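You operate a simulated robot arm through the tools that you are given. There is no shell and no other tool. Be economical: measure what you need, move in short steps, check, and stop when the job is done.

Carry out the task below with a simulated two-armed robot. There is one attempt and no reset: what you move stays moved.

## Task
On the top of the desk, fold the rag in half, so that its two short edges meet.

It is judged by the outcome, as a careful person would: the job done as asked, and still so three seconds after it is handed in. It fails if anything else is knocked over, pushed out of place, dropped, spilled or broken. Flat cloth is picked up by pressing the open fingertips on it (5 to 10 N) and closing them slowly along it; thin cloth reads only 2 to 8 mm in the jaws.

## Robot
Two 7-joint arms with two-finger parallel grippers on one trunk, on a base that drives. Base frame: it is fixed to the floor where the robot stands at the start and does not move with it; the origin is under the middle of the robot, x ahead of it, y to its left, z up; the surface under the hand at the start is at about z = 0.76. Units: m, degrees, N and s.
The left shoulder is at the start at [0.02, 0.17, 1.078], the right one opposite. With the tool pointing down near the work surface each hand reaches from about 0.2 to 0.68 m from the robot's upright axis, wherever it stands, measured 20 degrees to its own side. Places, roughly: top of the desk [0.6, 0.2, 0.8]. Payload 3.8 kg a hand.
The TCP of each hand is the grasp point between the finger pads, 0.03 m short of the fingertips. In the tool frame z runs along the fingers and y along their closing line. Largest opening 0.11 m; finger width 0.02, thickness 0.01; the body of the gripper, 0.048 by 0.112 m, starts 0.055 m behind the TCP.
Orientation is that of the tool frame in the base frame, as a unit quaternion [w, x, y, z]. With the fingers straight down and closing along the base's y, the tool's x points along the base's -x, its y along +y and its z along -z.

## Interface
- The arms move only by the tool send_rows. It takes "left_moves", "right_moves" or both (then of equal length, played together; a hand with none holds still); each is a list of rows, each an object (a shift or turn left out is 0, a gripper value left out holds the last) with "slide": the shift along the base's x, y, z in m, a list of three; "delta_rot": the turn, a rotation vector about the base's x, y, z in degrees, a list of three. In form: [{"slide": [tx, ty, tz], "delta_rot": [ax, ay, az]}, ...]. A call has 1 to 12 rows; each row shifts and turns the commanded pose from where the row before left it. "left_gripper" and "right_gripper" are, for a hand that has rows, the opening, from 0 (shut) to 1 (fully open), set as the call begins (left out, the last holds). Rows are played at 5 a second. More than 0.05 m and 8.6 degrees between two rows, or a gripper value outside its range, and nothing of the call is played. Where a pose cannot be reached the arm comes as near as it can. A force on the tool above 40 N (or 10 N above the force at the start of the call, whichever is more), or a blocked arm, ends the call early, and 0.2 s more pass. The fingers move at their own pace (about 0.072 m/s each) and stop on an object; they squeeze with about 44 N. The grip force told is the motor's: it shows also when the fingers shut on nothing. Time passes only in rows, and 0.2 s behind the last, so rows that do not move let the fingers close. It gives the time, the measured TCP pose, the force on the tool (base axes), the opening and the grip force at its end, in the units of the frame above (readings bear some noise), with the torque about the TCP (base axes, N m) and any sound that the robot's microphone picked up.
- Cameras (640 x 400 px; columns grow to the right, rows downward): "scene" is now at [0.1072, -0.0176, 1.2299]; the picture's right is [-0.19, -0.98, 0.00], its down [-0.55, 0.11, -0.83] and it looks along [0.82, -0.16, -0.56] (base axes); focal length 261 px, centre (320, 200). "left" rides on the left gripper at [0.072, -0.017, -0.103] in its tool frame; the picture's right is [0.23, 0.97, 0.00], its down [-0.76, 0.18, -0.62] and it looks along [-0.61, 0.14, 0.78] (tool axes); focal length 222 px, centre (320, 200). "right" rides on the right gripper at [0.072, 0.017, -0.103] in its tool frame; the picture's right is [-0.23, 0.97, 0.00], its down [-0.76, -0.18, -0.62] and it looks along [-0.61, -0.14, 0.78] (tool axes); focal length 222 px, centre (320, 200). There is no depth. A picture from a camera that has moved, and an enlarged one, comes with that camera's place and axes in the base frame and with its lens.
- capture(camera): a new picture of that camera. No time passes.
- raise_lower(by): slides the trunk up (or, below 0, down) by that many m; the arms and the scene camera ride with it, the base frame stays. It gives what a move gives, with no picture.
- steer(legs): drives the robot by 1 to 6 legs, each [ahead, turn to the left] in m and degrees, along the robot's own axes; the way and the turn of a leg run together, so that a leg with both is an arc; at most 1.5 m and 180 degrees a leg. The arms and the cameras ride along, it lands a little off, and it stops where it bumps. It gives what a move gives.
- aim_head(pan, tilt): turns the head with the scene camera to pan (to the left, within 80 degrees either way) and tilt (down, from -29 to 69), counted from straight ahead of the robot. It gives what a move gives.
- close_up(camera, box): a new picture of the part [left, top, right, bottom] of that camera's present view, enlarged. No time passes.
- finish_job(): hands the job in; it is judged then, once.

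Go step by step. Nothing tells you exact positions but the pictures and the camera data: compare them with the known pose of the tool, close in by small moves and look again before you grip or let go. The budget is 120 turns and 100 pictures, counting those below and the enlarged ones. Unless the task says otherwise, let go and move clear before handing in, and close with one line.

The tools are called as name(argument=value, ...) on one line, values as JSON. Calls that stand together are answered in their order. send_rows: Moves the arms, as the interface text tells. Its arguments: {"type":"object","properties":{"left_moves":{"type":"array"},"left_gripper":{"type":"number"},"right_moves":{"type":"array"},"right_gripper":{"type":"number"}},"required":[]} The other tools are called the same way: raise_lower (by) slides the trunk up or down; steer (legs) drives the base; aim_head (pan, tilt) turns the head that bears the scene camera; capture (camera) takes a picture; close_up (camera, box) takes an enlarged picture of a part of a camera's view; finish_job () hands the job in.

At the start:

```text
time_s: 0.0
left_tcp_pos: [0.521, 0.2635, 0.9834]
left_tcp_rot: [0.001, 0.0, 1.0, 0.0]
left_ft_force: [-0.4, 0.4, -0.3]
left_ft_torque: [-0.03, 0.03, -0.03]
left_width: 0.1099
left_finger_force: 0.0
right_tcp_pos: [0.4633, -0.1471, 1.0188]
right_tcp_rot: [0.0, 0.001, 1.0, 0.0]
right_ft_force: [-0.6, -0.6, 0.8]
right_ft_torque: [0.04, -0.02, 0.02]
right_width: 0.1102
right_finger_force: 0.0
trunk travel left (down, up): [-0.175, 0.395]
robot x, y, heading: [-0.0005, -0.0039, -0.1]
head pan, tilt: [-11.2, 33.8]
```

scene: 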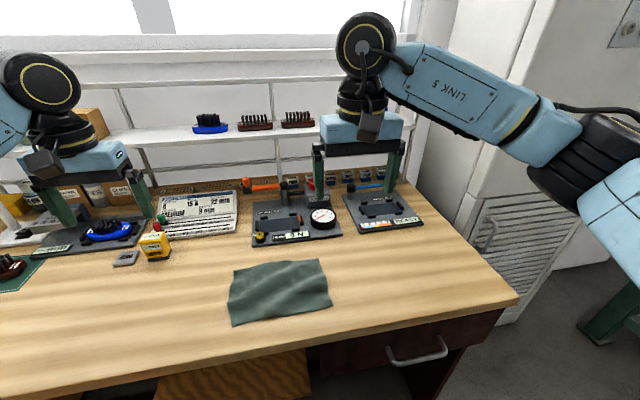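
right: 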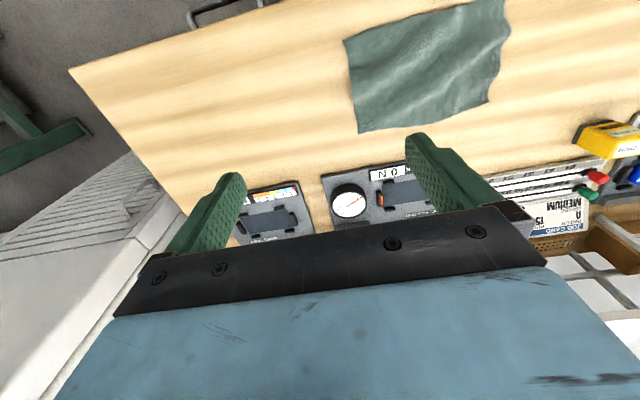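
left: 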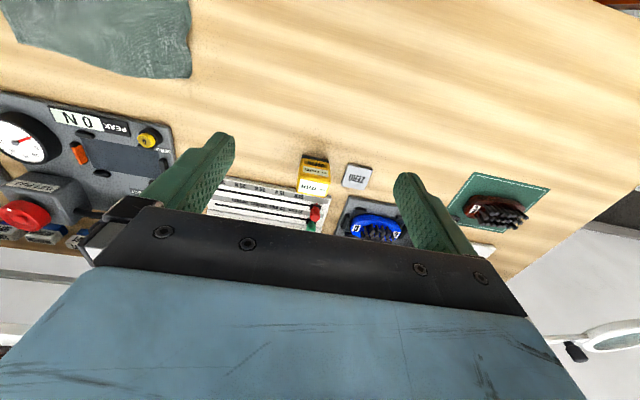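

The rag lies roughly at x 0.41–0.55, y −0.10–0.10, so its short edges run along x. I plan to take the two corners of the right short edge with both hands and carry it over to the left edge; first I look closer.

close_up(camera="scene", box=[210, 235, 354, 335])

aim_head(pan=0, tilt=55)

capture(camera="scene")

```text
4.00 times, centred on (282, 285) of scene
camera zoom: at [0.1072, -0.0176, 1.2299], right [-0.19, -0.98, 0.0], down [-0.55, 0.11, -0.83], along [0.82, -0.16, -0.56], focal length 1044 px, centre (472, -140)
```

zoom: 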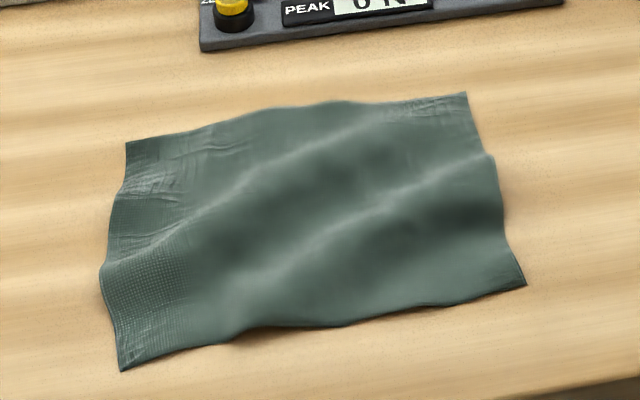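

```text
time_s: 0.8
left_tcp_pos: [0.5223, 0.2618, 0.9832]
left_tcp_rot: [0.0, 0.0, 1.0, 0.0]
left_ft_force: [-0.9, 0.9, 1.0]
left_ft_torque: [-0.04, 0.02, 0.0]
left_width: 0.1101
left_finger_force: 0.1
right_tcp_pos: [0.4631, -0.1465, 1.0204]
right_tcp_rot: [0.0, 0.001, 1.0, 0.0]
right_ft_force: [0.4, -0.5, 0.0]
right_ft_torque: [0.0, 0.01, 0.01]
right_width: 0.11
right_finger_force: 0.2
trunk travel left (down, up): [-0.175, 0.395]
robot x, y, heading: [0.0002, 0.0034, -0.1]
head pan, tilt: [0.0, 55.0]
```

```text
95 pictures are left
camera scene: at [0.0923, -0.0004, 1.1998], right [0.0, -1.0, 0.0], down [-0.82, 0.0, -0.57], along [0.57, 0.0, -0.82], focal length 261 px, centre (320, 200)
```

scene: 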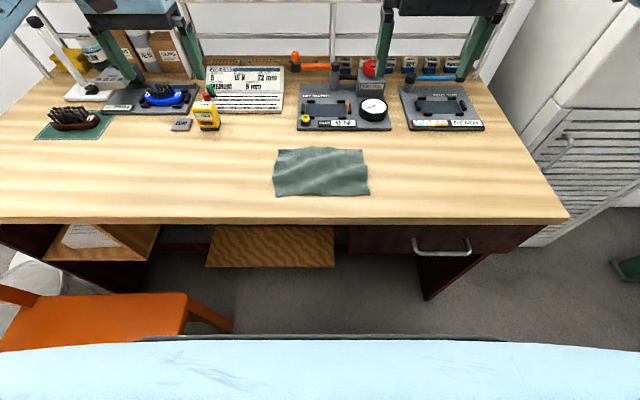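

Both views agree: right edge corners near (0.41, −0.10) and (0.54, −0.105), left edge near y 0.09–0.10. I bring the right hand above the near right corner and the left hand above the far right corner, tilted slightly apart.

send_rows(right_moves=[{"slide": [-0.015, 0.018, -0.03], "delta_rot": [0, -4, 0]}, {"slide": [-0.015, 0.018, -0.04], "delta_rot": [0, -4, 0]}, {"slide": [-0.015, 0.019, -0.04], "delta_rot": [0, -4, 0]}, {"slide": [0, 0, -0.03]}, {}], right_gripper=0.27)

send_rows(left_moves=[{"slide": [0.003, -0.03, 0], "delta_rot": [0, 4, 0]}, {"slide": [0.003, -0.04, 0], "delta_rot": [0, 4, 0]}, {"slide": [0.002, -0.04, 0], "delta_rot": [0, 4, 0]}, {"slide": [0, -0.04, 0]}, {"slide": [0, -0.04, 0]}, {"slide": [0, -0.04, 0]}, {}], left_gripper=0.27)

capture(camera="scene")

```text
time_s: 2.0
left_tcp_pos: [0.5213, 0.2622, 0.9827]
left_tcp_rot: [0.0, -0.001, 1.0, 0.0]
left_ft_force: [0.3, -0.2, -1.0]
left_ft_torque: [-0.03, -0.04, 0.04]
left_width: 0.1103
left_finger_force: 0.1
right_tcp_pos: [0.4181, -0.0925, 0.8794]
right_tcp_rot: [0.104, 0.0, 0.995, -0.001]
right_ft_force: [0.6, -0.6, 0.1]
right_ft_torque: [-0.03, -0.01, 0.02]
right_width: 0.0298
right_finger_force: 0.1
trunk travel left (down, up): [-0.175, 0.395]
robot x, y, heading: [-0.0008, -0.0021, 0.2]
head pan, tilt: [0.0, 55.0]
```

```text
time_s: 3.6
left_tcp_pos: [0.5307, 0.0332, 0.9828]
left_tcp_rot: [-0.105, -0.001, 0.994, 0.0]
left_ft_force: [-0.7, 0.1, -0.4]
left_ft_torque: [0.04, -0.01, 0.02]
left_width: 0.0296
left_finger_force: 0.1
right_tcp_pos: [0.4185, -0.0928, 0.8796]
right_tcp_rot: [0.104, 0.0, 0.995, 0.001]
right_ft_force: [-0.3, -0.1, 0.7]
right_ft_torque: [0.02, 0.0, 0.0]
right_width: 0.0297
right_finger_force: 0.1
trunk travel left (down, up): [-0.175, 0.395]
robot x, y, heading: [-0.0008, -0.0012, 0.2]
head pan, tilt: [0.0, 55.0]
```

```text
94 pictures are left
camera scene: at [0.0923, -0.0001, 1.1997], right [0.0, -1.0, 0.0], down [-0.82, 0.0, -0.57], along [0.57, 0.0, -0.82], focal length 261 px, centre (320, 200)
```

scene: 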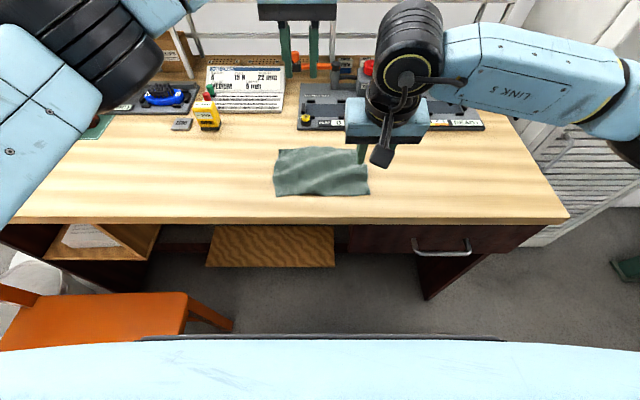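

Clear so far. I bring the left hand on over the far right corner.

send_rows(left_moves=[{"slide": [0, -0.03, 0]}, {"slide": [0, -0.03, 0]}, {"slide": [0, -0.03, -0.02]}, {"slide": [0, -0.037, -0.04]}, {"slide": [0, 0, -0.04]}, {}])

capture(camera="scene")

capture(camera="left")

capture(camera="right")

```text
refused: row 4 steps farther than a row can; nothing moved
```

```text
93 pictures are left
camera scene: at [0.0923, -0.0001, 1.1997], right [0.0, -1.0, 0.0], down [-0.82, 0.0, -0.57], along [0.57, 0.0, -0.82], focal length 261 px, centre (320, 200)
```

scene: 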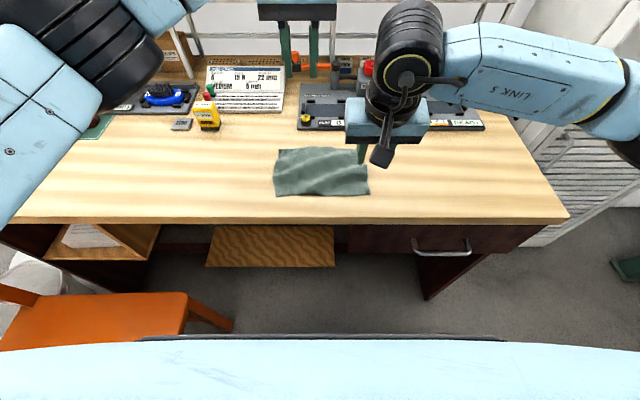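

```text
92 pictures are left
camera left: at [0.4813, 0.0153, 1.0974], right [-0.22, 0.97, 0.05], down [0.87, 0.18, 0.45], along [0.43, 0.14, -0.89], focal length 222 px, centre (320, 200)
```

left: 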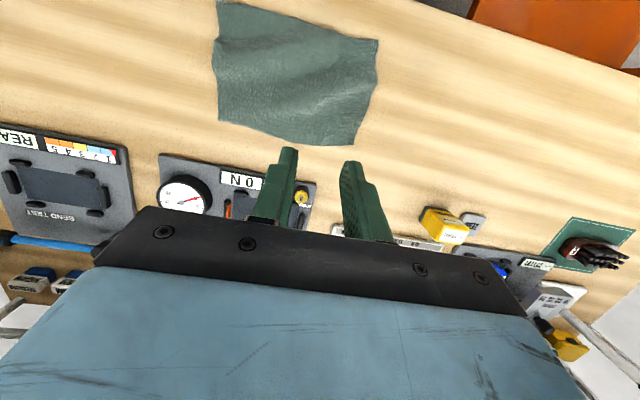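

```text
91 pictures are left
camera right: at [0.326, -0.0754, 0.9674], right [0.22, 0.97, 0.05], down [0.62, -0.18, 0.77], along [0.76, -0.14, -0.64], focal length 222 px, centre (320, 200)
```

right: 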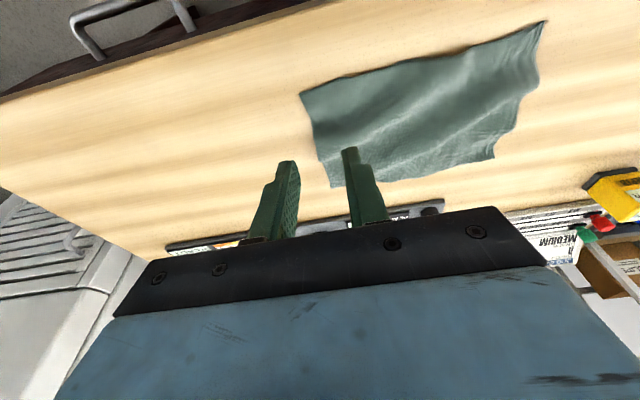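

Fingers line up with the corners at about (0.413, −0.102) and (0.545, −0.101). I repeat the left approach with shorter rows.

send_rows(left_moves=[{"slide": [0.008, -0.03, 0]}, {"slide": [0, -0.03, 0]}, {"slide": [0, -0.03, -0.02]}, {"slide": [0, -0.035, -0.03]}, {"slide": [0, 0, -0.04]}, {"slide": [0, 0, -0.02]}, {}])

capture(camera="scene")

capture(camera="left")

```text
time_s: 5.2
left_tcp_pos: [0.5191, -0.0658, 0.8871]
left_tcp_rot: [-0.104, -0.001, 0.995, 0.0]
left_ft_force: [0.1, -0.2, -0.2]
left_ft_torque: [-0.02, 0.02, 0.0]
left_width: 0.0299
left_finger_force: 0.0
left hand out of reach, approached as far as the arm can: row 3, 4
right_tcp_pos: [0.4194, -0.0928, 0.8799]
right_tcp_rot: [0.105, 0.001, 0.994, 0.0]
right_ft_force: [0.3, -0.5, 0.7]
right_ft_torque: [-0.01, 0.01, -0.04]
right_width: 0.0298
right_finger_force: 0.0
trunk travel left (down, up): [-0.175, 0.395]
robot x, y, heading: [0.0005, -0.0012, -0.4]
head pan, tilt: [0.0, 55.0]
```

```text
90 pictures are left
camera scene: at [0.0922, -0.0005, 1.1998], right [0.0, -1.0, 0.0], down [-0.82, 0.0, -0.57], along [0.57, 0.0, -0.82], focal length 261 px, centre (320, 200)
```

scene: 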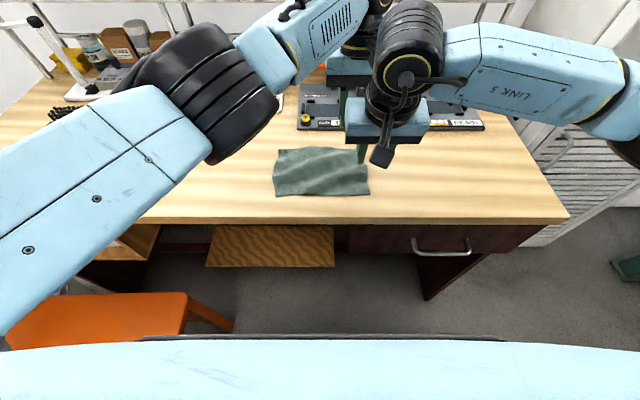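

```text
89 pictures are left
camera left: at [0.4716, -0.083, 1.0008], right [-0.22, 0.97, 0.05], down [0.87, 0.18, 0.45], along [0.43, 0.14, -0.89], focal length 222 px, centre (320, 200)
```

left: 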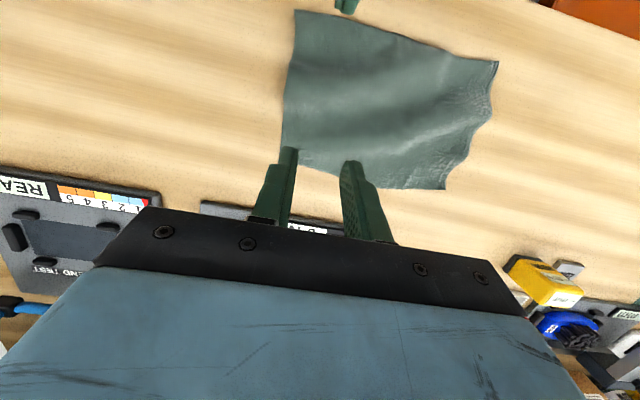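

The left hand is at its reach limit because its tilt pushes the wrist forward. I take the tilt out of the left hand and then go on to the corner.

send_rows(left_moves=[{"delta_rot": [0, -5, 0]}, {"delta_rot": [0, -5, 0]}, {"slide": [0.008, -0.013, 0]}, {"slide": [0.006, -0.013, 0]}, {}])

capture(camera="left")

capture(camera="right")

```text
time_s: 6.5
left_tcp_pos: [0.5337, -0.0928, 0.8852]
left_tcp_rot: [-0.017, 0.0, 1.0, 0.0]
left_ft_force: [0.1, 0.2, -0.5]
left_ft_torque: [-0.02, 0.01, 0.03]
left_width: 0.0295
left_finger_force: 0.1
right_tcp_pos: [0.4182, -0.0927, 0.8799]
right_tcp_rot: [0.105, 0.0, 0.994, -0.001]
right_ft_force: [-0.3, 0.0, 0.0]
right_ft_torque: [-0.01, -0.01, 0.01]
right_width: 0.0297
right_finger_force: 0.1
trunk travel left (down, up): [-0.175, 0.395]
robot x, y, heading: [0.0006, 0.0005, -0.3]
head pan, tilt: [0.0, 55.0]
```

```text
88 pictures are left
camera left: at [0.4661, -0.1089, 0.9902], right [-0.23, 0.97, 0.01], down [0.78, 0.18, 0.6], along [0.58, 0.14, -0.8], focal length 222 px, centre (320, 200)
```

left: 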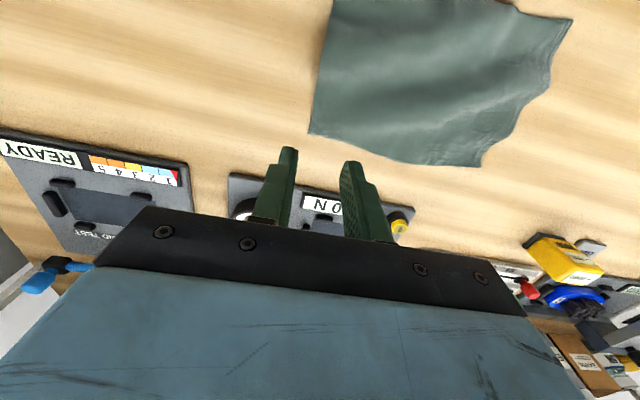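

```text
87 pictures are left
camera right: at [0.3261, -0.0757, 0.9674], right [0.22, 0.97, 0.05], down [0.62, -0.18, 0.77], along [0.76, -0.14, -0.64], focal length 222 px, centre (320, 200)
```

right: 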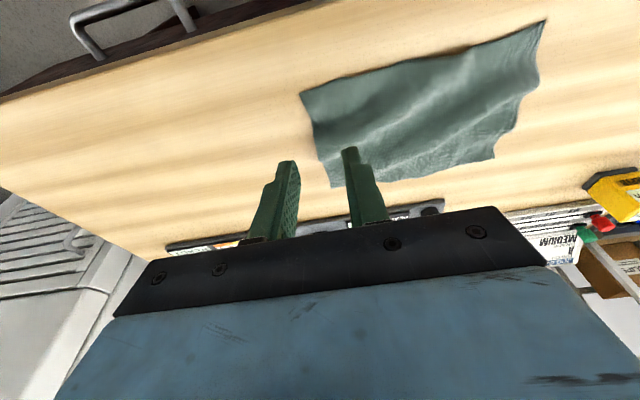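

Both hands are over their corners. I lower both to just above the cloth.

send_rows(right_moves=[{"slide": [0, 0, -0.03]}, {"slide": [0, 0, -0.03]}, {"slide": [0, 0, -0.018]}, {}], left_moves=[{"slide": [0, 0, -0.03]}, {"slide": [0, 0, -0.03]}, {"slide": [0, 0, -0.023]}, {}])

capture(camera="left")

capture(camera="right")

close_up(camera="scene", box=[240, 100, 440, 225])

```text
time_s: 7.5
left_tcp_pos: [0.533, -0.0907, 0.8027]
left_tcp_rot: [-0.017, -0.001, 1.0, -0.001]
left_ft_force: [0.4, 0.6, -0.6]
left_ft_torque: [0.04, -0.02, -0.02]
left_width: 0.0298
left_finger_force: 0.0
right_tcp_pos: [0.4177, -0.0917, 0.8025]
right_tcp_rot: [0.104, 0.0, 0.995, 0.0]
right_ft_force: [0.5, 0.2, -0.6]
right_ft_torque: [-0.02, -0.04, -0.04]
right_width: 0.0298
right_finger_force: 0.1
trunk travel left (down, up): [-0.175, 0.395]
robot x, y, heading: [-0.001, 0.0024, 0.1]
head pan, tilt: [0.0, 55.0]
```

```text
86 pictures are left
camera left: at [0.4654, -0.1079, 0.9066], right [-0.23, 0.97, 0.01], down [0.78, 0.18, 0.6], along [0.58, 0.14, -0.8], focal length 222 px, centre (320, 200)
```

left: 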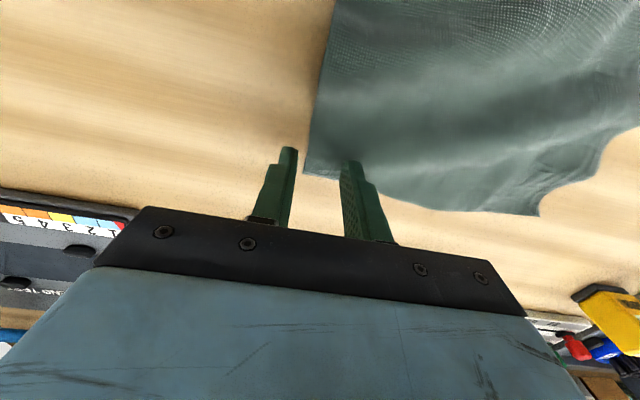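

```text
85 pictures are left
camera right: at [0.3258, -0.0754, 0.8897], right [0.22, 0.97, 0.05], down [0.62, -0.18, 0.77], along [0.76, -0.14, -0.64], focal length 222 px, centre (320, 200)
```

right: 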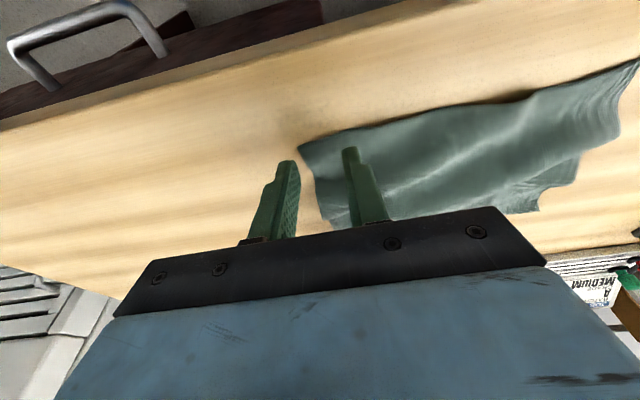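

```text
3.20 times, centred on (340, 162) of scene
camera zoom: at [0.0923, -0.0004, 1.1998], right [0.0, -1.0, 0.0], down [-0.82, 0.0, -0.57], along [0.57, 0.0, -0.82], focal length 835 px, centre (256, 320)
```

zoom: 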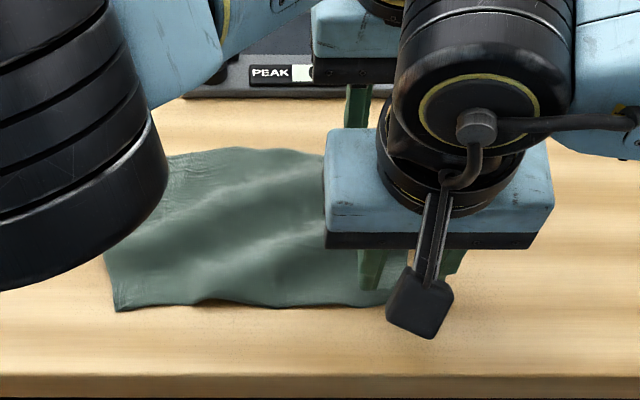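

Each outer finger is just outside the edge and each inner one on the cloth. I press down slowly.

send_rows(right_moves=[{"slide": [0, 0, -0.003]}, {"slide": [0, 0, -0.003]}, {"slide": [0, 0, -0.002]}, {}], left_moves=[{"slide": [0, 0.003, -0.003]}, {"slide": [0, 0, -0.003]}, {"slide": [0, 0, -0.002]}, {}])

```text
time_s: 8.4
left_tcp_pos: [0.5338, -0.0883, 0.7944]
left_tcp_rot: [-0.017, -0.001, 1.0, 0.0]
left_ft_force: [-0.5, 0.5, -0.3]
left_ft_torque: [-0.03, -0.01, -0.01]
left_width: 0.0295
left_finger_force: 0.0
right_tcp_pos: [0.418, -0.0926, 0.7939]
right_tcp_rot: [0.105, 0.0, 0.994, 0.0]
right_ft_force: [0.4, 0.5, -0.4]
right_ft_torque: [-0.02, -0.02, 0.02]
right_width: 0.0293
right_finger_force: 0.1
trunk travel left (down, up): [-0.175, 0.395]
robot x, y, heading: [0.0006, -0.0009, 0.1]
head pan, tilt: [0.0, 55.0]
```

send_rows(right_moves=[{"slide": [0, 0, -0.002]}, {"slide": [0, 0, -0.001]}, {}], left_moves=[{"slide": [0, 0, -0.002]}, {"slide": [0, 0, -0.001]}, {}])

```text
time_s: 9.2
left_tcp_pos: [0.5333, -0.0889, 0.7925]
left_tcp_rot: [-0.016, 0.0, 1.0, 0.0]
left_ft_force: [-0.4, 0.4, -0.3]
left_ft_torque: [0.01, 0.0, -0.01]
left_width: 0.0298
left_finger_force: 0.1
right_tcp_pos: [0.4186, -0.0919, 0.7931]
right_tcp_rot: [0.107, 0.0, 0.994, 0.001]
right_ft_force: [-1.4, -2.5, 13.7]
right_ft_torque: [0.15, 0.11, 0.01]
right_width: 0.0292
right_finger_force: 0.1
trunk travel left (down, up): [-0.175, 0.395]
robot x, y, heading: [-0.0006, 0.0, 0.1]
head pan, tilt: [0.0, 55.0]
```

The right fingers press (14 N), the left not yet. I ease the right up a touch and bring the left on down.

send_rows(right_moves=[{"slide": [0, 0, 0.0006]}, {}, {}], left_moves=[{"slide": [0, 0, -0.001]}, {"slide": [0, 0, -0.001]}, {}])

```text
time_s: 10.1
left_tcp_pos: [0.5325, -0.0889, 0.7924]
left_tcp_rot: [-0.016, -0.001, 1.0, 0.0]
left_ft_force: [-1.4, -1.4, 11.2]
left_ft_torque: [0.22, -0.09, -0.01]
left_width: 0.0295
left_finger_force: 0.0
right_tcp_pos: [0.4176, -0.0926, 0.7922]
right_tcp_rot: [0.105, 0.001, 0.994, 0.0]
right_ft_force: [2.1, 0.2, 12.2]
right_ft_torque: [0.23, -0.01, -0.05]
right_width: 0.0296
right_finger_force: 0.1
trunk travel left (down, up): [-0.175, 0.395]
robot x, y, heading: [-0.0011, -0.0005, 0.1]
head pan, tilt: [0.0, 55.0]
```

Both inner fingers press at about 11–12 N. I close slowly in stages.

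send_rows(right_moves=[{"slide": [0, 0, 0.0003]}, {}], left_moves=[{"slide": [0, 0, 0.0002]}, {}], right_gripper=0.2, left_gripper=0.2)

capture(camera="left")

capture(camera="right")

```text
time_s: 10.7
left_tcp_pos: [0.5324, -0.0886, 0.7919]
left_tcp_rot: [-0.016, -0.001, 1.0, -0.001]
left_ft_force: [2.8, -0.7, 12.9]
left_ft_torque: [0.22, -0.22, -0.05]
left_width: 0.022
left_finger_force: 0.1
right_tcp_pos: [0.4176, -0.0929, 0.7924]
right_tcp_rot: [0.105, 0.001, 0.994, 0.0]
right_ft_force: [-0.6, -0.9, 12.3]
right_ft_torque: [0.15, 0.08, 0.01]
right_width: 0.0212
right_finger_force: 0.0
trunk travel left (down, up): [-0.175, 0.395]
robot x, y, heading: [-0.0035, -0.0056, -0.1]
head pan, tilt: [0.0, 55.0]
```

```text
83 pictures are left
camera left: at [0.4645, -0.1056, 0.8959], right [-0.23, 0.97, 0.01], down [0.78, 0.18, 0.6], along [0.58, 0.14, -0.8], focal length 222 px, centre (320, 200)
```

left: 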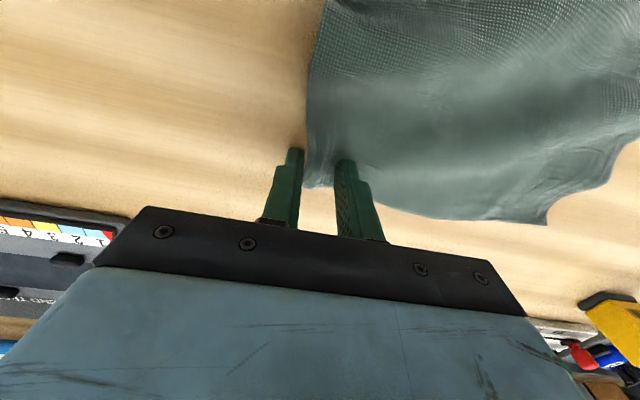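

```text
82 pictures are left
camera right: at [0.325, -0.0754, 0.8803], right [0.22, 0.97, 0.05], down [0.61, -0.18, 0.77], along [0.76, -0.14, -0.64], focal length 222 px, centre (320, 200)
```

right: 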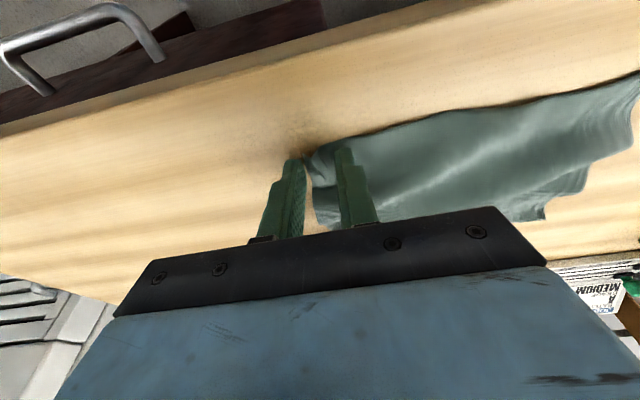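

Both inner fingers are drawing the cloth toward the outer ones and it is starting to buckle up. I keep closing.

send_rows(right_moves=[{}, {}], left_moves=[{}, {}], right_gripper=0.12, left_gripper=0.12)

send_rows(right_moves=[{}, {}], left_moves=[{}, {}], right_gripper=0.06, left_gripper=0.06)

send_rows(right_moves=[{}, {}, {}], left_moves=[{}, {}, {}], right_gripper=0, left_gripper=0)

capture(camera="left")

capture(camera="right")

```text
time_s: 11.2
left_tcp_pos: [0.5333, -0.0884, 0.7924]
left_tcp_rot: [-0.016, -0.001, 1.0, -0.001]
left_ft_force: [4.1, -0.4, 16.0]
left_ft_torque: [0.2, -0.24, -0.05]
left_width: 0.0132
left_finger_force: 0.2
right_tcp_pos: [0.4172, -0.092, 0.7919]
right_tcp_rot: [0.105, 0.0, 0.995, 0.0]
right_ft_force: [-1.1, 0.1, 10.0]
right_ft_torque: [0.06, 0.09, -0.01]
right_width: 0.0126
right_finger_force: 0.1
trunk travel left (down, up): [-0.175, 0.395]
robot x, y, heading: [-0.0007, 0.0002, 0.2]
head pan, tilt: [0.0, 55.0]
```

```text
time_s: 11.8
left_tcp_pos: [0.5334, -0.0886, 0.7907]
left_tcp_rot: [-0.016, -0.001, 1.0, -0.001]
left_ft_force: [1.8, 1.9, 19.4]
left_ft_torque: [0.25, -0.22, 0.01]
left_width: 0.0077
left_finger_force: 1.3
right_tcp_pos: [0.4186, -0.0919, 0.7931]
right_tcp_rot: [0.105, 0.001, 0.994, 0.0]
right_ft_force: [0.1, 0.5, 7.4]
right_ft_torque: [0.02, 0.03, 0.02]
right_width: 0.0065
right_finger_force: 0.1
trunk travel left (down, up): [-0.175, 0.395]
robot x, y, heading: [0.0019, 0.0034, 0.2]
head pan, tilt: [0.0, 55.0]
```

```text
time_s: 12.7
left_tcp_pos: [0.5334, -0.0895, 0.7909]
left_tcp_rot: [-0.016, 0.001, 1.0, 0.0]
left_ft_force: [1.3, -0.5, 20.8]
left_ft_torque: [0.16, -0.2, 0.0]
left_width: 0.0024
left_finger_force: 42.5
right_tcp_pos: [0.4171, -0.0918, 0.7928]
right_tcp_rot: [0.105, 0.0, 0.994, 0.001]
right_ft_force: [0.1, 0.0, 7.1]
right_ft_torque: [-0.01, 0.0, 0.05]
right_width: 0.0021
right_finger_force: 42.2
trunk travel left (down, up): [-0.175, 0.395]
robot x, y, heading: [-0.0029, -0.0033, 0.0]
head pan, tilt: [0.0, 55.0]
```

```text
81 pictures are left
camera left: at [0.464, -0.1056, 0.8959], right [-0.23, 0.97, 0.01], down [0.78, 0.18, 0.6], along [0.58, 0.14, -0.8], focal length 222 px, centre (320, 200)
```

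left: 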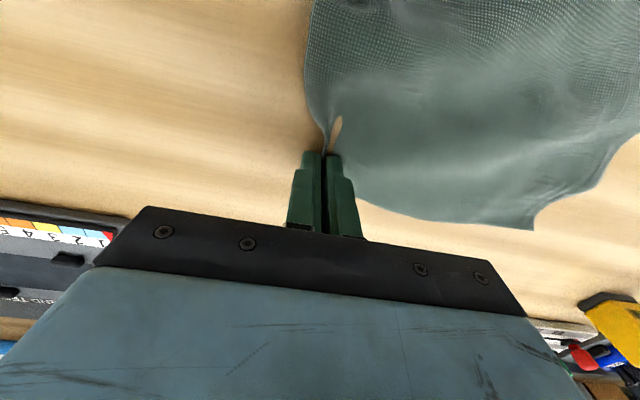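

```text
80 pictures are left
camera right: at [0.3249, -0.0752, 0.8803], right [0.22, 0.97, 0.05], down [0.61, -0.18, 0.77], along [0.76, -0.14, -0.64], focal length 222 px, centre (320, 200)
```

right: 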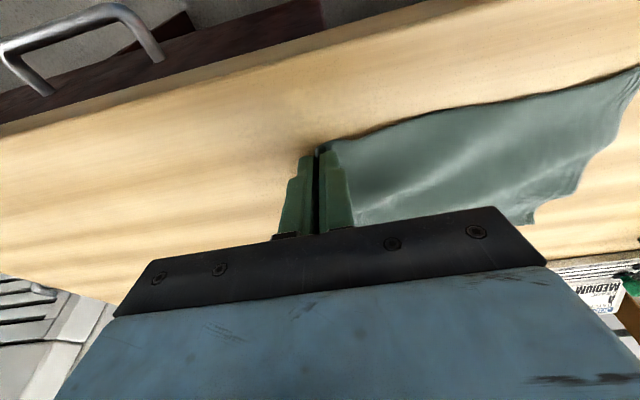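

Both jaws read 2.1–2.4 mm, so cloth seems to be held. I lift a little to check.

send_rows(right_moves=[{"slide": [0, 0, 0.01]}, {"slide": [0, 0.004, 0.015]}, {"slide": [0, 0.006, 0.02]}, {}], left_moves=[{"slide": [0, 0, 0.01]}, {"slide": [0, 0.004, 0.015]}, {"slide": [0, 0.006, 0.02]}, {}])

capture(camera="left")

capture(camera="right")

capture(camera="scene")

```text
time_s: 13.7
left_tcp_pos: [0.533, -0.079, 0.8361]
left_tcp_rot: [-0.017, -0.001, 1.0, 0.0]
left_ft_force: [1.0, -0.2, 0.0]
left_ft_torque: [0.01, 0.01, -0.01]
left_width: 0.0022
left_finger_force: 42.2
right_tcp_pos: [0.4188, -0.0823, 0.8377]
right_tcp_rot: [0.105, 0.0, 0.994, 0.0]
right_ft_force: [0.4, -0.4, -0.8]
right_ft_torque: [0.0, 0.03, 0.01]
right_width: 0.0019
right_finger_force: 41.7
trunk travel left (down, up): [-0.175, 0.395]
robot x, y, heading: [0.0011, -0.0034, -0.1]
head pan, tilt: [0.0, 55.0]
```

```text
79 pictures are left
camera left: at [0.4661, -0.0966, 0.9398], right [-0.23, 0.97, 0.01], down [0.78, 0.18, 0.6], along [0.58, 0.14, -0.8], focal length 222 px, centre (320, 200)
```

left: 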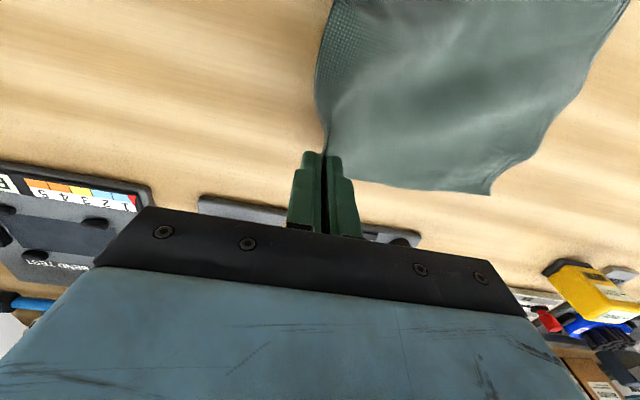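

```text
78 pictures are left
camera right: at [0.326, -0.0652, 0.9253], right [0.22, 0.97, 0.05], down [0.62, -0.18, 0.77], along [0.76, -0.14, -0.64], focal length 222 px, centre (320, 200)
```

right: 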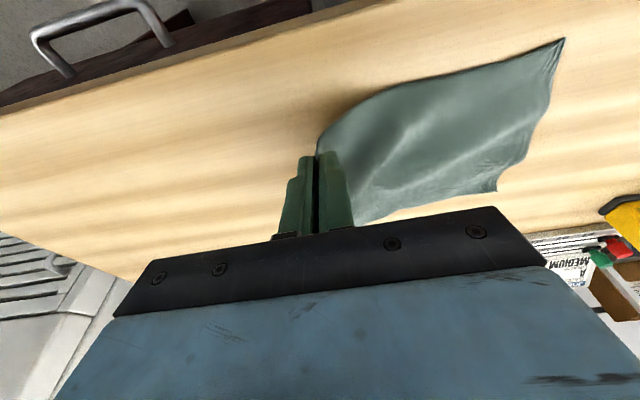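

```text
77 pictures are left
camera scene: at [0.0924, -0.0005, 1.1997], right [0.0, -1.0, 0.0], down [-0.82, 0.0, -0.57], along [0.57, 0.0, -0.82], focal length 261 px, centre (320, 200)
```

scene: 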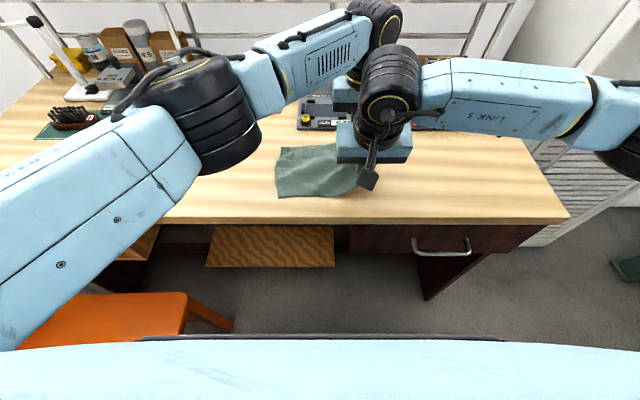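

Both corners are held and the cloth rises cleanly. I carry the edge in an arc to the middle.

send_rows(right_moves=[{"slide": [0, 0.008, 0.01]}, {"slide": [0, 0.01, 0.008]}, {"slide": [0, 0.012, 0.006]}, {"slide": [0, 0.012, 0.005]}, {"slide": [0, 0.012, 0.003]}, {"slide": [0, 0.012, 0.002]}, {"slide": [0, 0.012, 0]}, {"slide": [0, 0.012, 0]}, {}], left_moves=[{"slide": [0, 0.008, 0.01]}, {"slide": [0, 0.01, 0.008]}, {"slide": [0, 0.012, 0.006]}, {"slide": [0, 0.012, 0.005]}, {"slide": [0, 0.012, 0.003]}, {"slide": [0, 0.012, 0.002]}, {"slide": [0, 0.012, 0]}, {"slide": [0, 0.012, 0]}, {}])

capture(camera="left")

capture(camera="right")

capture(camera="scene")

```text
time_s: 15.7
left_tcp_pos: [0.5337, 0.0109, 0.8696]
left_tcp_rot: [-0.018, -0.002, 1.0, 0.0]
left_ft_force: [-0.8, -0.9, 0.2]
left_ft_torque: [-0.03, -0.01, 0.0]
left_width: 0.0023
left_finger_force: 42.2
right_tcp_pos: [0.4186, 0.0088, 0.8704]
right_tcp_rot: [0.105, 0.0, 0.995, 0.0]
right_ft_force: [0.6, -0.2, -0.1]
right_ft_torque: [-0.01, 0.0, 0.0]
right_width: 0.0023
right_finger_force: 42.1
trunk travel left (down, up): [-0.175, 0.395]
robot x, y, heading: [0.0015, 0.0005, 0.2]
head pan, tilt: [0.0, 55.0]
```

```text
76 pictures are left
camera left: at [0.466, -0.0065, 0.9739], right [-0.23, 0.97, 0.01], down [0.78, 0.18, 0.6], along [0.58, 0.14, -0.8], focal length 222 px, centre (320, 200)
```

left: 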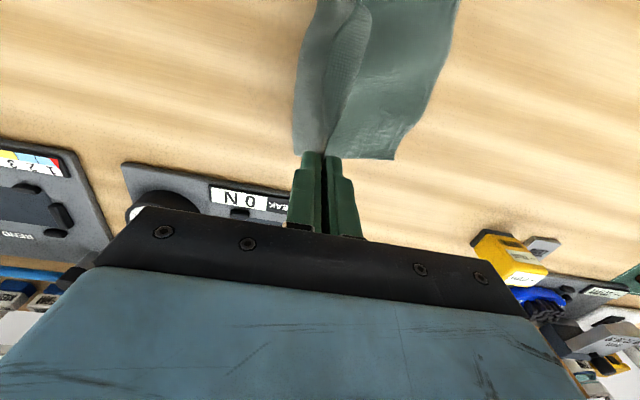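

```text
75 pictures are left
camera right: at [0.3261, 0.0247, 0.9582], right [0.22, 0.97, 0.05], down [0.62, -0.18, 0.77], along [0.76, -0.14, -0.64], focal length 222 px, centre (320, 200)
```

right: 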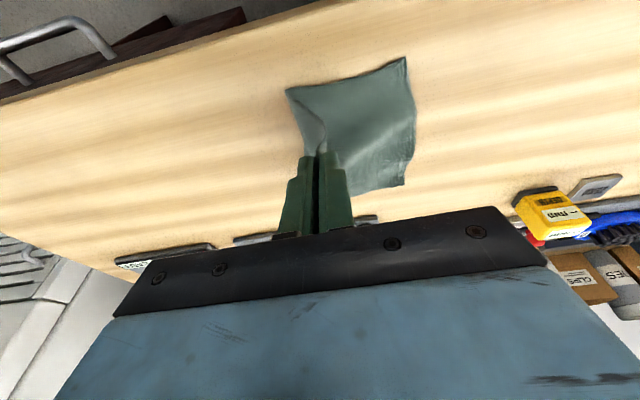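

```text
74 pictures are left
camera scene: at [0.0923, -0.0005, 1.1997], right [0.0, -1.0, 0.0], down [-0.82, 0.0, -0.57], along [0.57, 0.0, -0.82], focal length 261 px, centre (320, 200)
```

scene: 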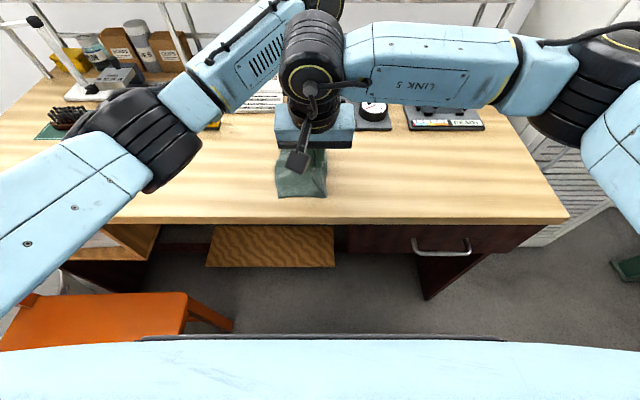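

The fold forms neatly and the left edge has stayed put. I go on slowly over the left half, tilting the hands so the edge leans to the left.

send_rows(right_moves=[{"slide": [0, 0.012, -0.004], "delta_rot": [-6, 0, 0]}, {"slide": [0, 0.012, -0.006], "delta_rot": [-6, 0, 0]}, {"slide": [0, 0.012, -0.007], "delta_rot": [-6, 0, 0]}, {"slide": [0, 0.012, -0.008], "delta_rot": [-6, 0, 0]}, {}], left_moves=[{"slide": [0, 0.012, -0.004], "delta_rot": [-6, 0, 0]}, {"slide": [0, 0.012, -0.006], "delta_rot": [-6, 0, 0]}, {"slide": [0, 0.012, -0.007], "delta_rot": [-6, 0, 0]}, {"slide": [0, 0.012, -0.008], "delta_rot": [-6, 0, 0]}, {}])

capture(camera="left")

capture(camera="right")

capture(camera="scene")

```text
time_s: 16.9
left_tcp_pos: [0.5345, 0.0596, 0.8443]
left_tcp_rot: [-0.017, 0.004, 0.978, -0.209]
left_ft_force: [0.0, 0.4, -0.2]
left_ft_torque: [0.02, 0.03, 0.01]
left_width: 0.0023
left_finger_force: 42.4
right_tcp_pos: [0.4197, 0.0548, 0.8452]
right_tcp_rot: [0.101, -0.021, 0.973, -0.208]
right_ft_force: [0.6, -0.2, -0.4]
right_ft_torque: [0.07, -0.01, 0.01]
right_width: 0.0022
right_finger_force: 42.1
trunk travel left (down, up): [-0.175, 0.395]
robot x, y, heading: [-0.0016, -0.0003, 0.2]
head pan, tilt: [0.0, 55.0]
```

```text
73 pictures are left
camera left: at [0.4661, 0.0867, 0.9468], right [-0.23, 0.89, -0.39], down [0.78, 0.41, 0.47], along [0.58, -0.2, -0.79], focal length 222 px, centre (320, 200)
```

left: 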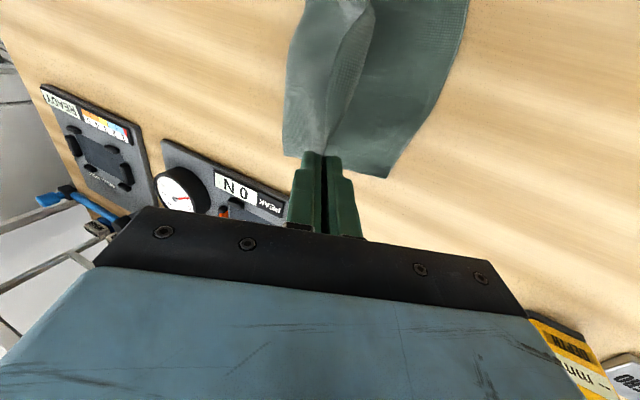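

```text
72 pictures are left
camera right: at [0.3267, 0.1059, 0.9188], right [0.22, 0.91, -0.35], down [0.62, 0.15, 0.77], along [0.76, -0.39, -0.53], focal length 222 px, centre (320, 200)
```

right: 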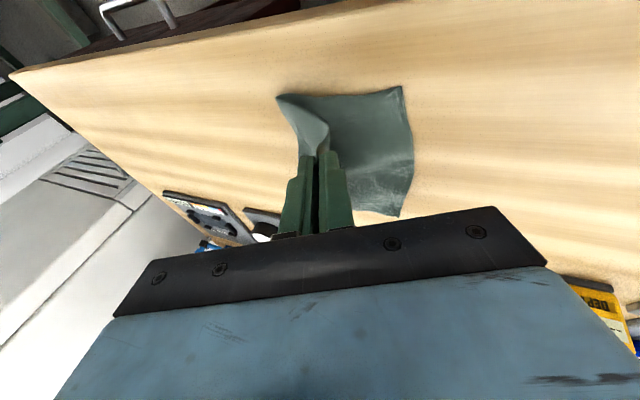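

```text
71 pictures are left
camera scene: at [0.0923, -0.0006, 1.1998], right [0.0, -1.0, 0.0], down [-0.82, 0.0, -0.57], along [0.57, 0.0, -0.82], focal length 261 px, centre (320, 200)
```

scene: 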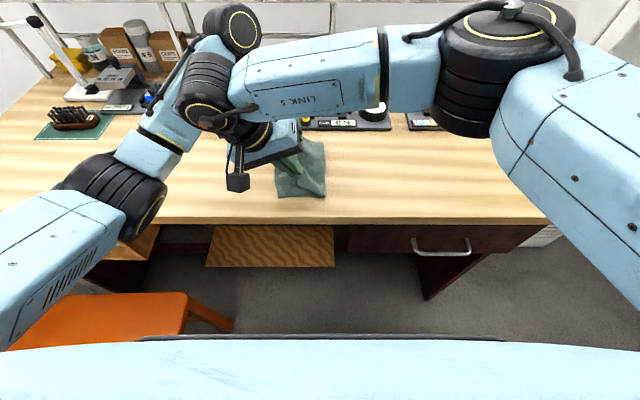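

All well and nothing touching. I lower the edge toward the left edge.

send_rows(right_moves=[{"slide": [0, 0.008, -0.006]}, {"slide": [0, 0.008, -0.008]}, {"slide": [0, 0.007, -0.008]}, {"slide": [0, 0.006, -0.008]}, {"slide": [0, 0.002, -0.006]}, {}], left_moves=[{"slide": [0, 0.008, -0.006]}, {"slide": [0, 0.008, -0.008]}, {"slide": [0, 0.007, -0.008]}, {"slide": [0, 0.006, -0.008]}, {"slide": [0, 0.002, -0.006]}, {}])

capture(camera="left")

capture(camera="right")

capture(camera="scene")

```text
time_s: 18.2
left_tcp_pos: [0.5328, 0.0892, 0.8076]
left_tcp_rot: [-0.017, 0.001, 0.978, -0.207]
left_ft_force: [0.4, 0.2, -0.9]
left_ft_torque: [0.05, 0.02, 0.0]
left_width: 0.0023
left_finger_force: 42.0
right_tcp_pos: [0.4186, 0.0872, 0.8099]
right_tcp_rot: [0.102, -0.022, 0.973, -0.207]
right_ft_force: [0.9, 0.0, -0.4]
right_ft_torque: [0.02, 0.03, -0.01]
right_width: 0.002
right_finger_force: 42.4
trunk travel left (down, up): [-0.175, 0.395]
robot x, y, heading: [-0.0004, -0.0045, -0.0]
head pan, tilt: [0.0, 55.0]
```

```text
70 pictures are left
camera left: at [0.4658, 0.1178, 0.9107], right [-0.23, 0.89, -0.39], down [0.78, 0.41, 0.47], along [0.58, -0.2, -0.79], focal length 222 px, centre (320, 200)
```

left: 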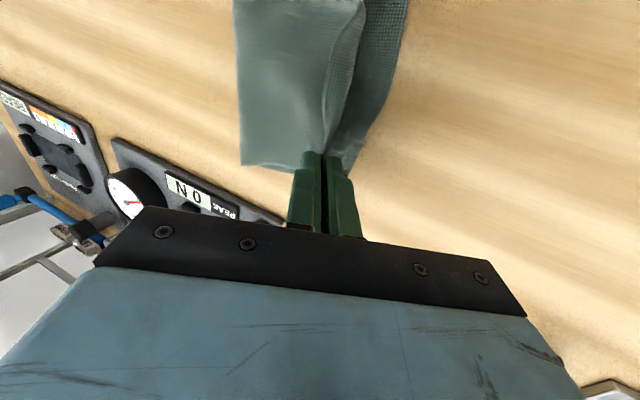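

```text
69 pictures are left
camera right: at [0.3258, 0.1371, 0.883], right [0.22, 0.91, -0.35], down [0.62, 0.15, 0.77], along [0.76, -0.39, -0.53], focal length 222 px, centre (320, 200)
```

right: 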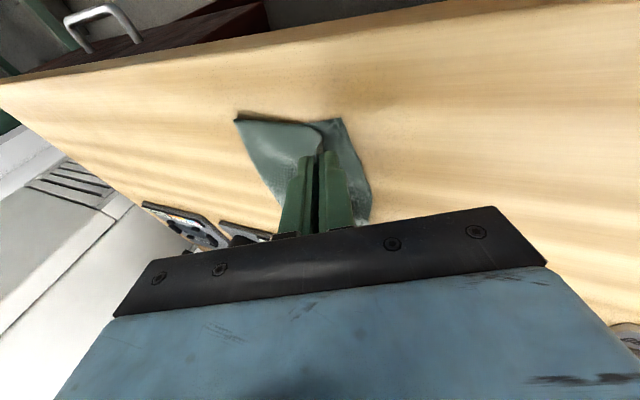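

```text
68 pictures are left
camera scene: at [0.0923, -0.0004, 1.1998], right [0.0, -1.0, 0.0], down [-0.82, 0.0, -0.57], along [0.57, 0.0, -0.82], focal length 261 px, centre (320, 200)
```

scene: 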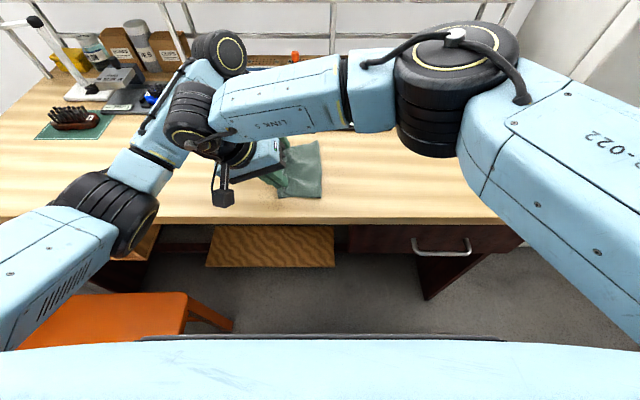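

The top layer is nearly home: tips at y≈0.077, about 18 mm above the desk. I set it down the last bit.

send_rows(right_moves=[{"slide": [0, 0.002, -0.004]}, {"slide": [0, 0.002, -0.004]}, {"slide": [0, 0, -0.002]}, {}], left_moves=[{"slide": [0, 0.002, -0.004]}, {"slide": [0, 0.002, -0.003]}, {"slide": [0, 0, -0.002]}, {}])

close_up(camera="left", box=[220, 0, 440, 200])

close_up(camera="right", box=[200, 80, 420, 240])

```text
time_s: 19.2
left_tcp_pos: [0.5337, 0.0944, 0.7989]
left_tcp_rot: [-0.018, 0.003, 0.978, -0.208]
left_ft_force: [0.1, 0.6, -0.6]
left_ft_torque: [0.04, 0.02, 0.02]
left_width: 0.002
left_finger_force: 42.8
right_tcp_pos: [0.4186, 0.0905, 0.8012]
right_tcp_rot: [0.101, -0.021, 0.973, -0.207]
right_ft_force: [0.1, 0.3, -0.1]
right_ft_torque: [0.05, -0.01, 0.01]
right_width: 0.002
right_finger_force: 42.3
trunk travel left (down, up): [-0.175, 0.395]
robot x, y, heading: [0.0043, -0.0018, -0.3]
head pan, tilt: [0.0, 55.0]
```

```text
2.00 times, centred on (330, 100) of left
camera zoom: at [0.466, 0.1218, 0.9016], right [-0.23, 0.89, -0.39], down [0.78, 0.41, 0.47], along [0.58, -0.2, -0.79], focal length 444 px, centre (300, 400)
```

zoom: 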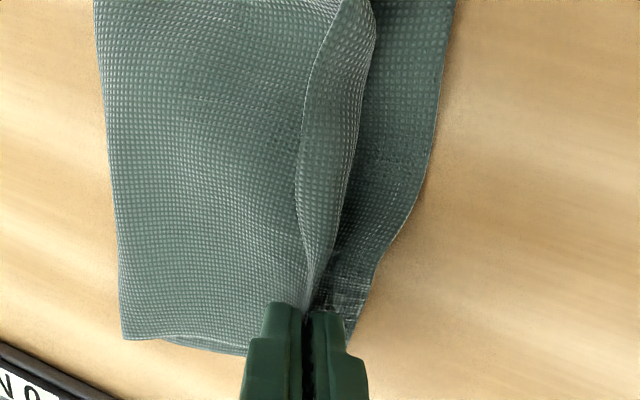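

```text
2.50 times, centred on (310, 160) of right
camera zoom: at [0.3261, 0.1413, 0.8735], right [0.22, 0.91, -0.35], down [0.62, 0.15, 0.77], along [0.76, -0.39, -0.53], focal length 555 px, centre (345, 300)
```

zoom: 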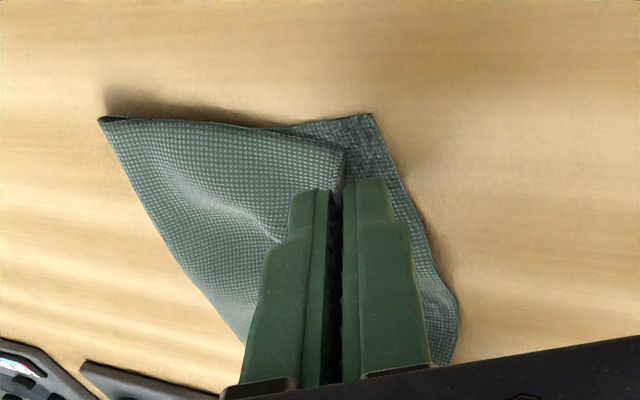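

The edge strip (about 13 mm) is bent up and curls back between the hands. I tilt both hands further so it leans outward to the left before I release.

send_rows(right_moves=[{"slide": [0, 0.002, 0], "delta_rot": [-5, 0, 0]}, {"slide": [0, 0.002, 0], "delta_rot": [-5, 0, 0]}, {"slide": [0, 0.002, 0], "delta_rot": [-5, 0, 0]}, {"slide": [0, 0.003, 0], "delta_rot": [-5, 0, 0]}, {}], left_moves=[{"slide": [0, 0.002, 0], "delta_rot": [-5, 0, 0]}, {"slide": [0, 0.002, 0], "delta_rot": [-5, 0, 0]}, {"slide": [0, 0.002, 0], "delta_rot": [-5, 0, 0]}, {"slide": [0, 0.003, 0], "delta_rot": [-5, 0, 0]}, {}])

capture(camera="scene")

close_up(camera="left", box=[220, 0, 440, 200])

close_up(camera="right", box=[200, 80, 420, 240])

```text
time_s: 20.4
left_tcp_pos: [0.5334, 0.1038, 0.7996]
left_tcp_rot: [-0.017, 0.005, 0.927, -0.376]
left_ft_force: [0.7, 0.0, -1.0]
left_ft_torque: [0.09, 0.0, -0.01]
left_width: 0.0024
left_finger_force: 41.8
right_tcp_pos: [0.4176, 0.0879, 0.8011]
right_tcp_rot: [0.099, -0.033, 0.944, -0.312]
right_ft_force: [-0.7, -0.1, 0.1]
right_ft_torque: [0.02, -0.03, 0.0]
right_width: 0.0021
right_finger_force: 41.8
right hand out of reach, approached as far as the arm can: row 3, 4
trunk travel left (down, up): [-0.175, 0.395]
robot x, y, heading: [0.0018, 0.0022, 0.1]
head pan, tilt: [0.0, 55.0]
```

```text
65 pictures are left
camera scene: at [0.0923, -0.0004, 1.1998], right [0.0, -1.0, 0.0], down [-0.82, 0.0, -0.57], along [0.57, 0.0, -0.82], focal length 261 px, centre (320, 200)
```

scene: 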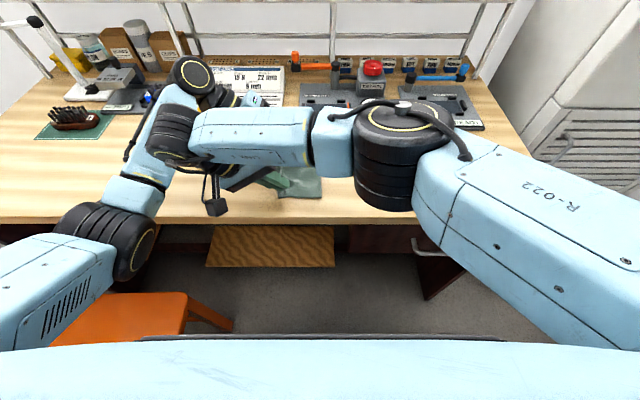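

```text
2.00 times, centred on (330, 100) of left
camera zoom: at [0.4658, 0.1647, 0.8856], right [-0.23, 0.71, -0.67], down [0.78, 0.54, 0.3], along [0.58, -0.46, -0.68], focal length 444 px, centre (300, 400)
```

zoom: 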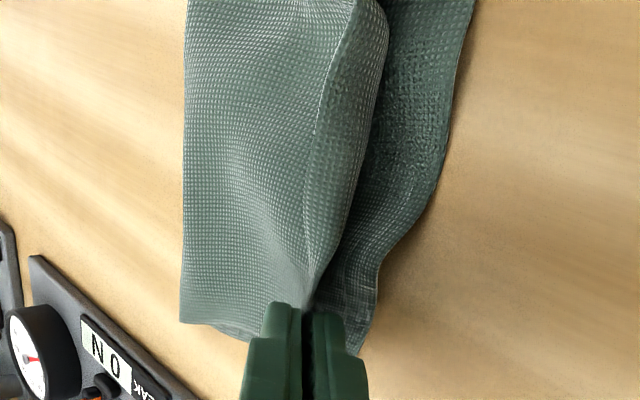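

```text
2.50 times, centred on (310, 160) of right
camera zoom: at [0.3253, 0.1531, 0.8613], right [0.22, 0.81, -0.54], down [0.62, 0.31, 0.72], along [0.76, -0.49, -0.43], focal length 555 px, centre (345, 300)
```

zoom: 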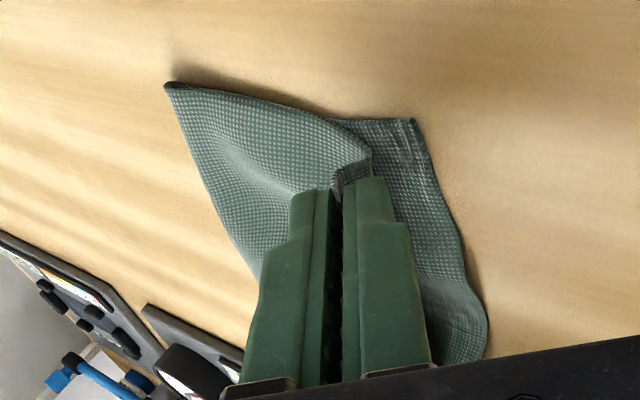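

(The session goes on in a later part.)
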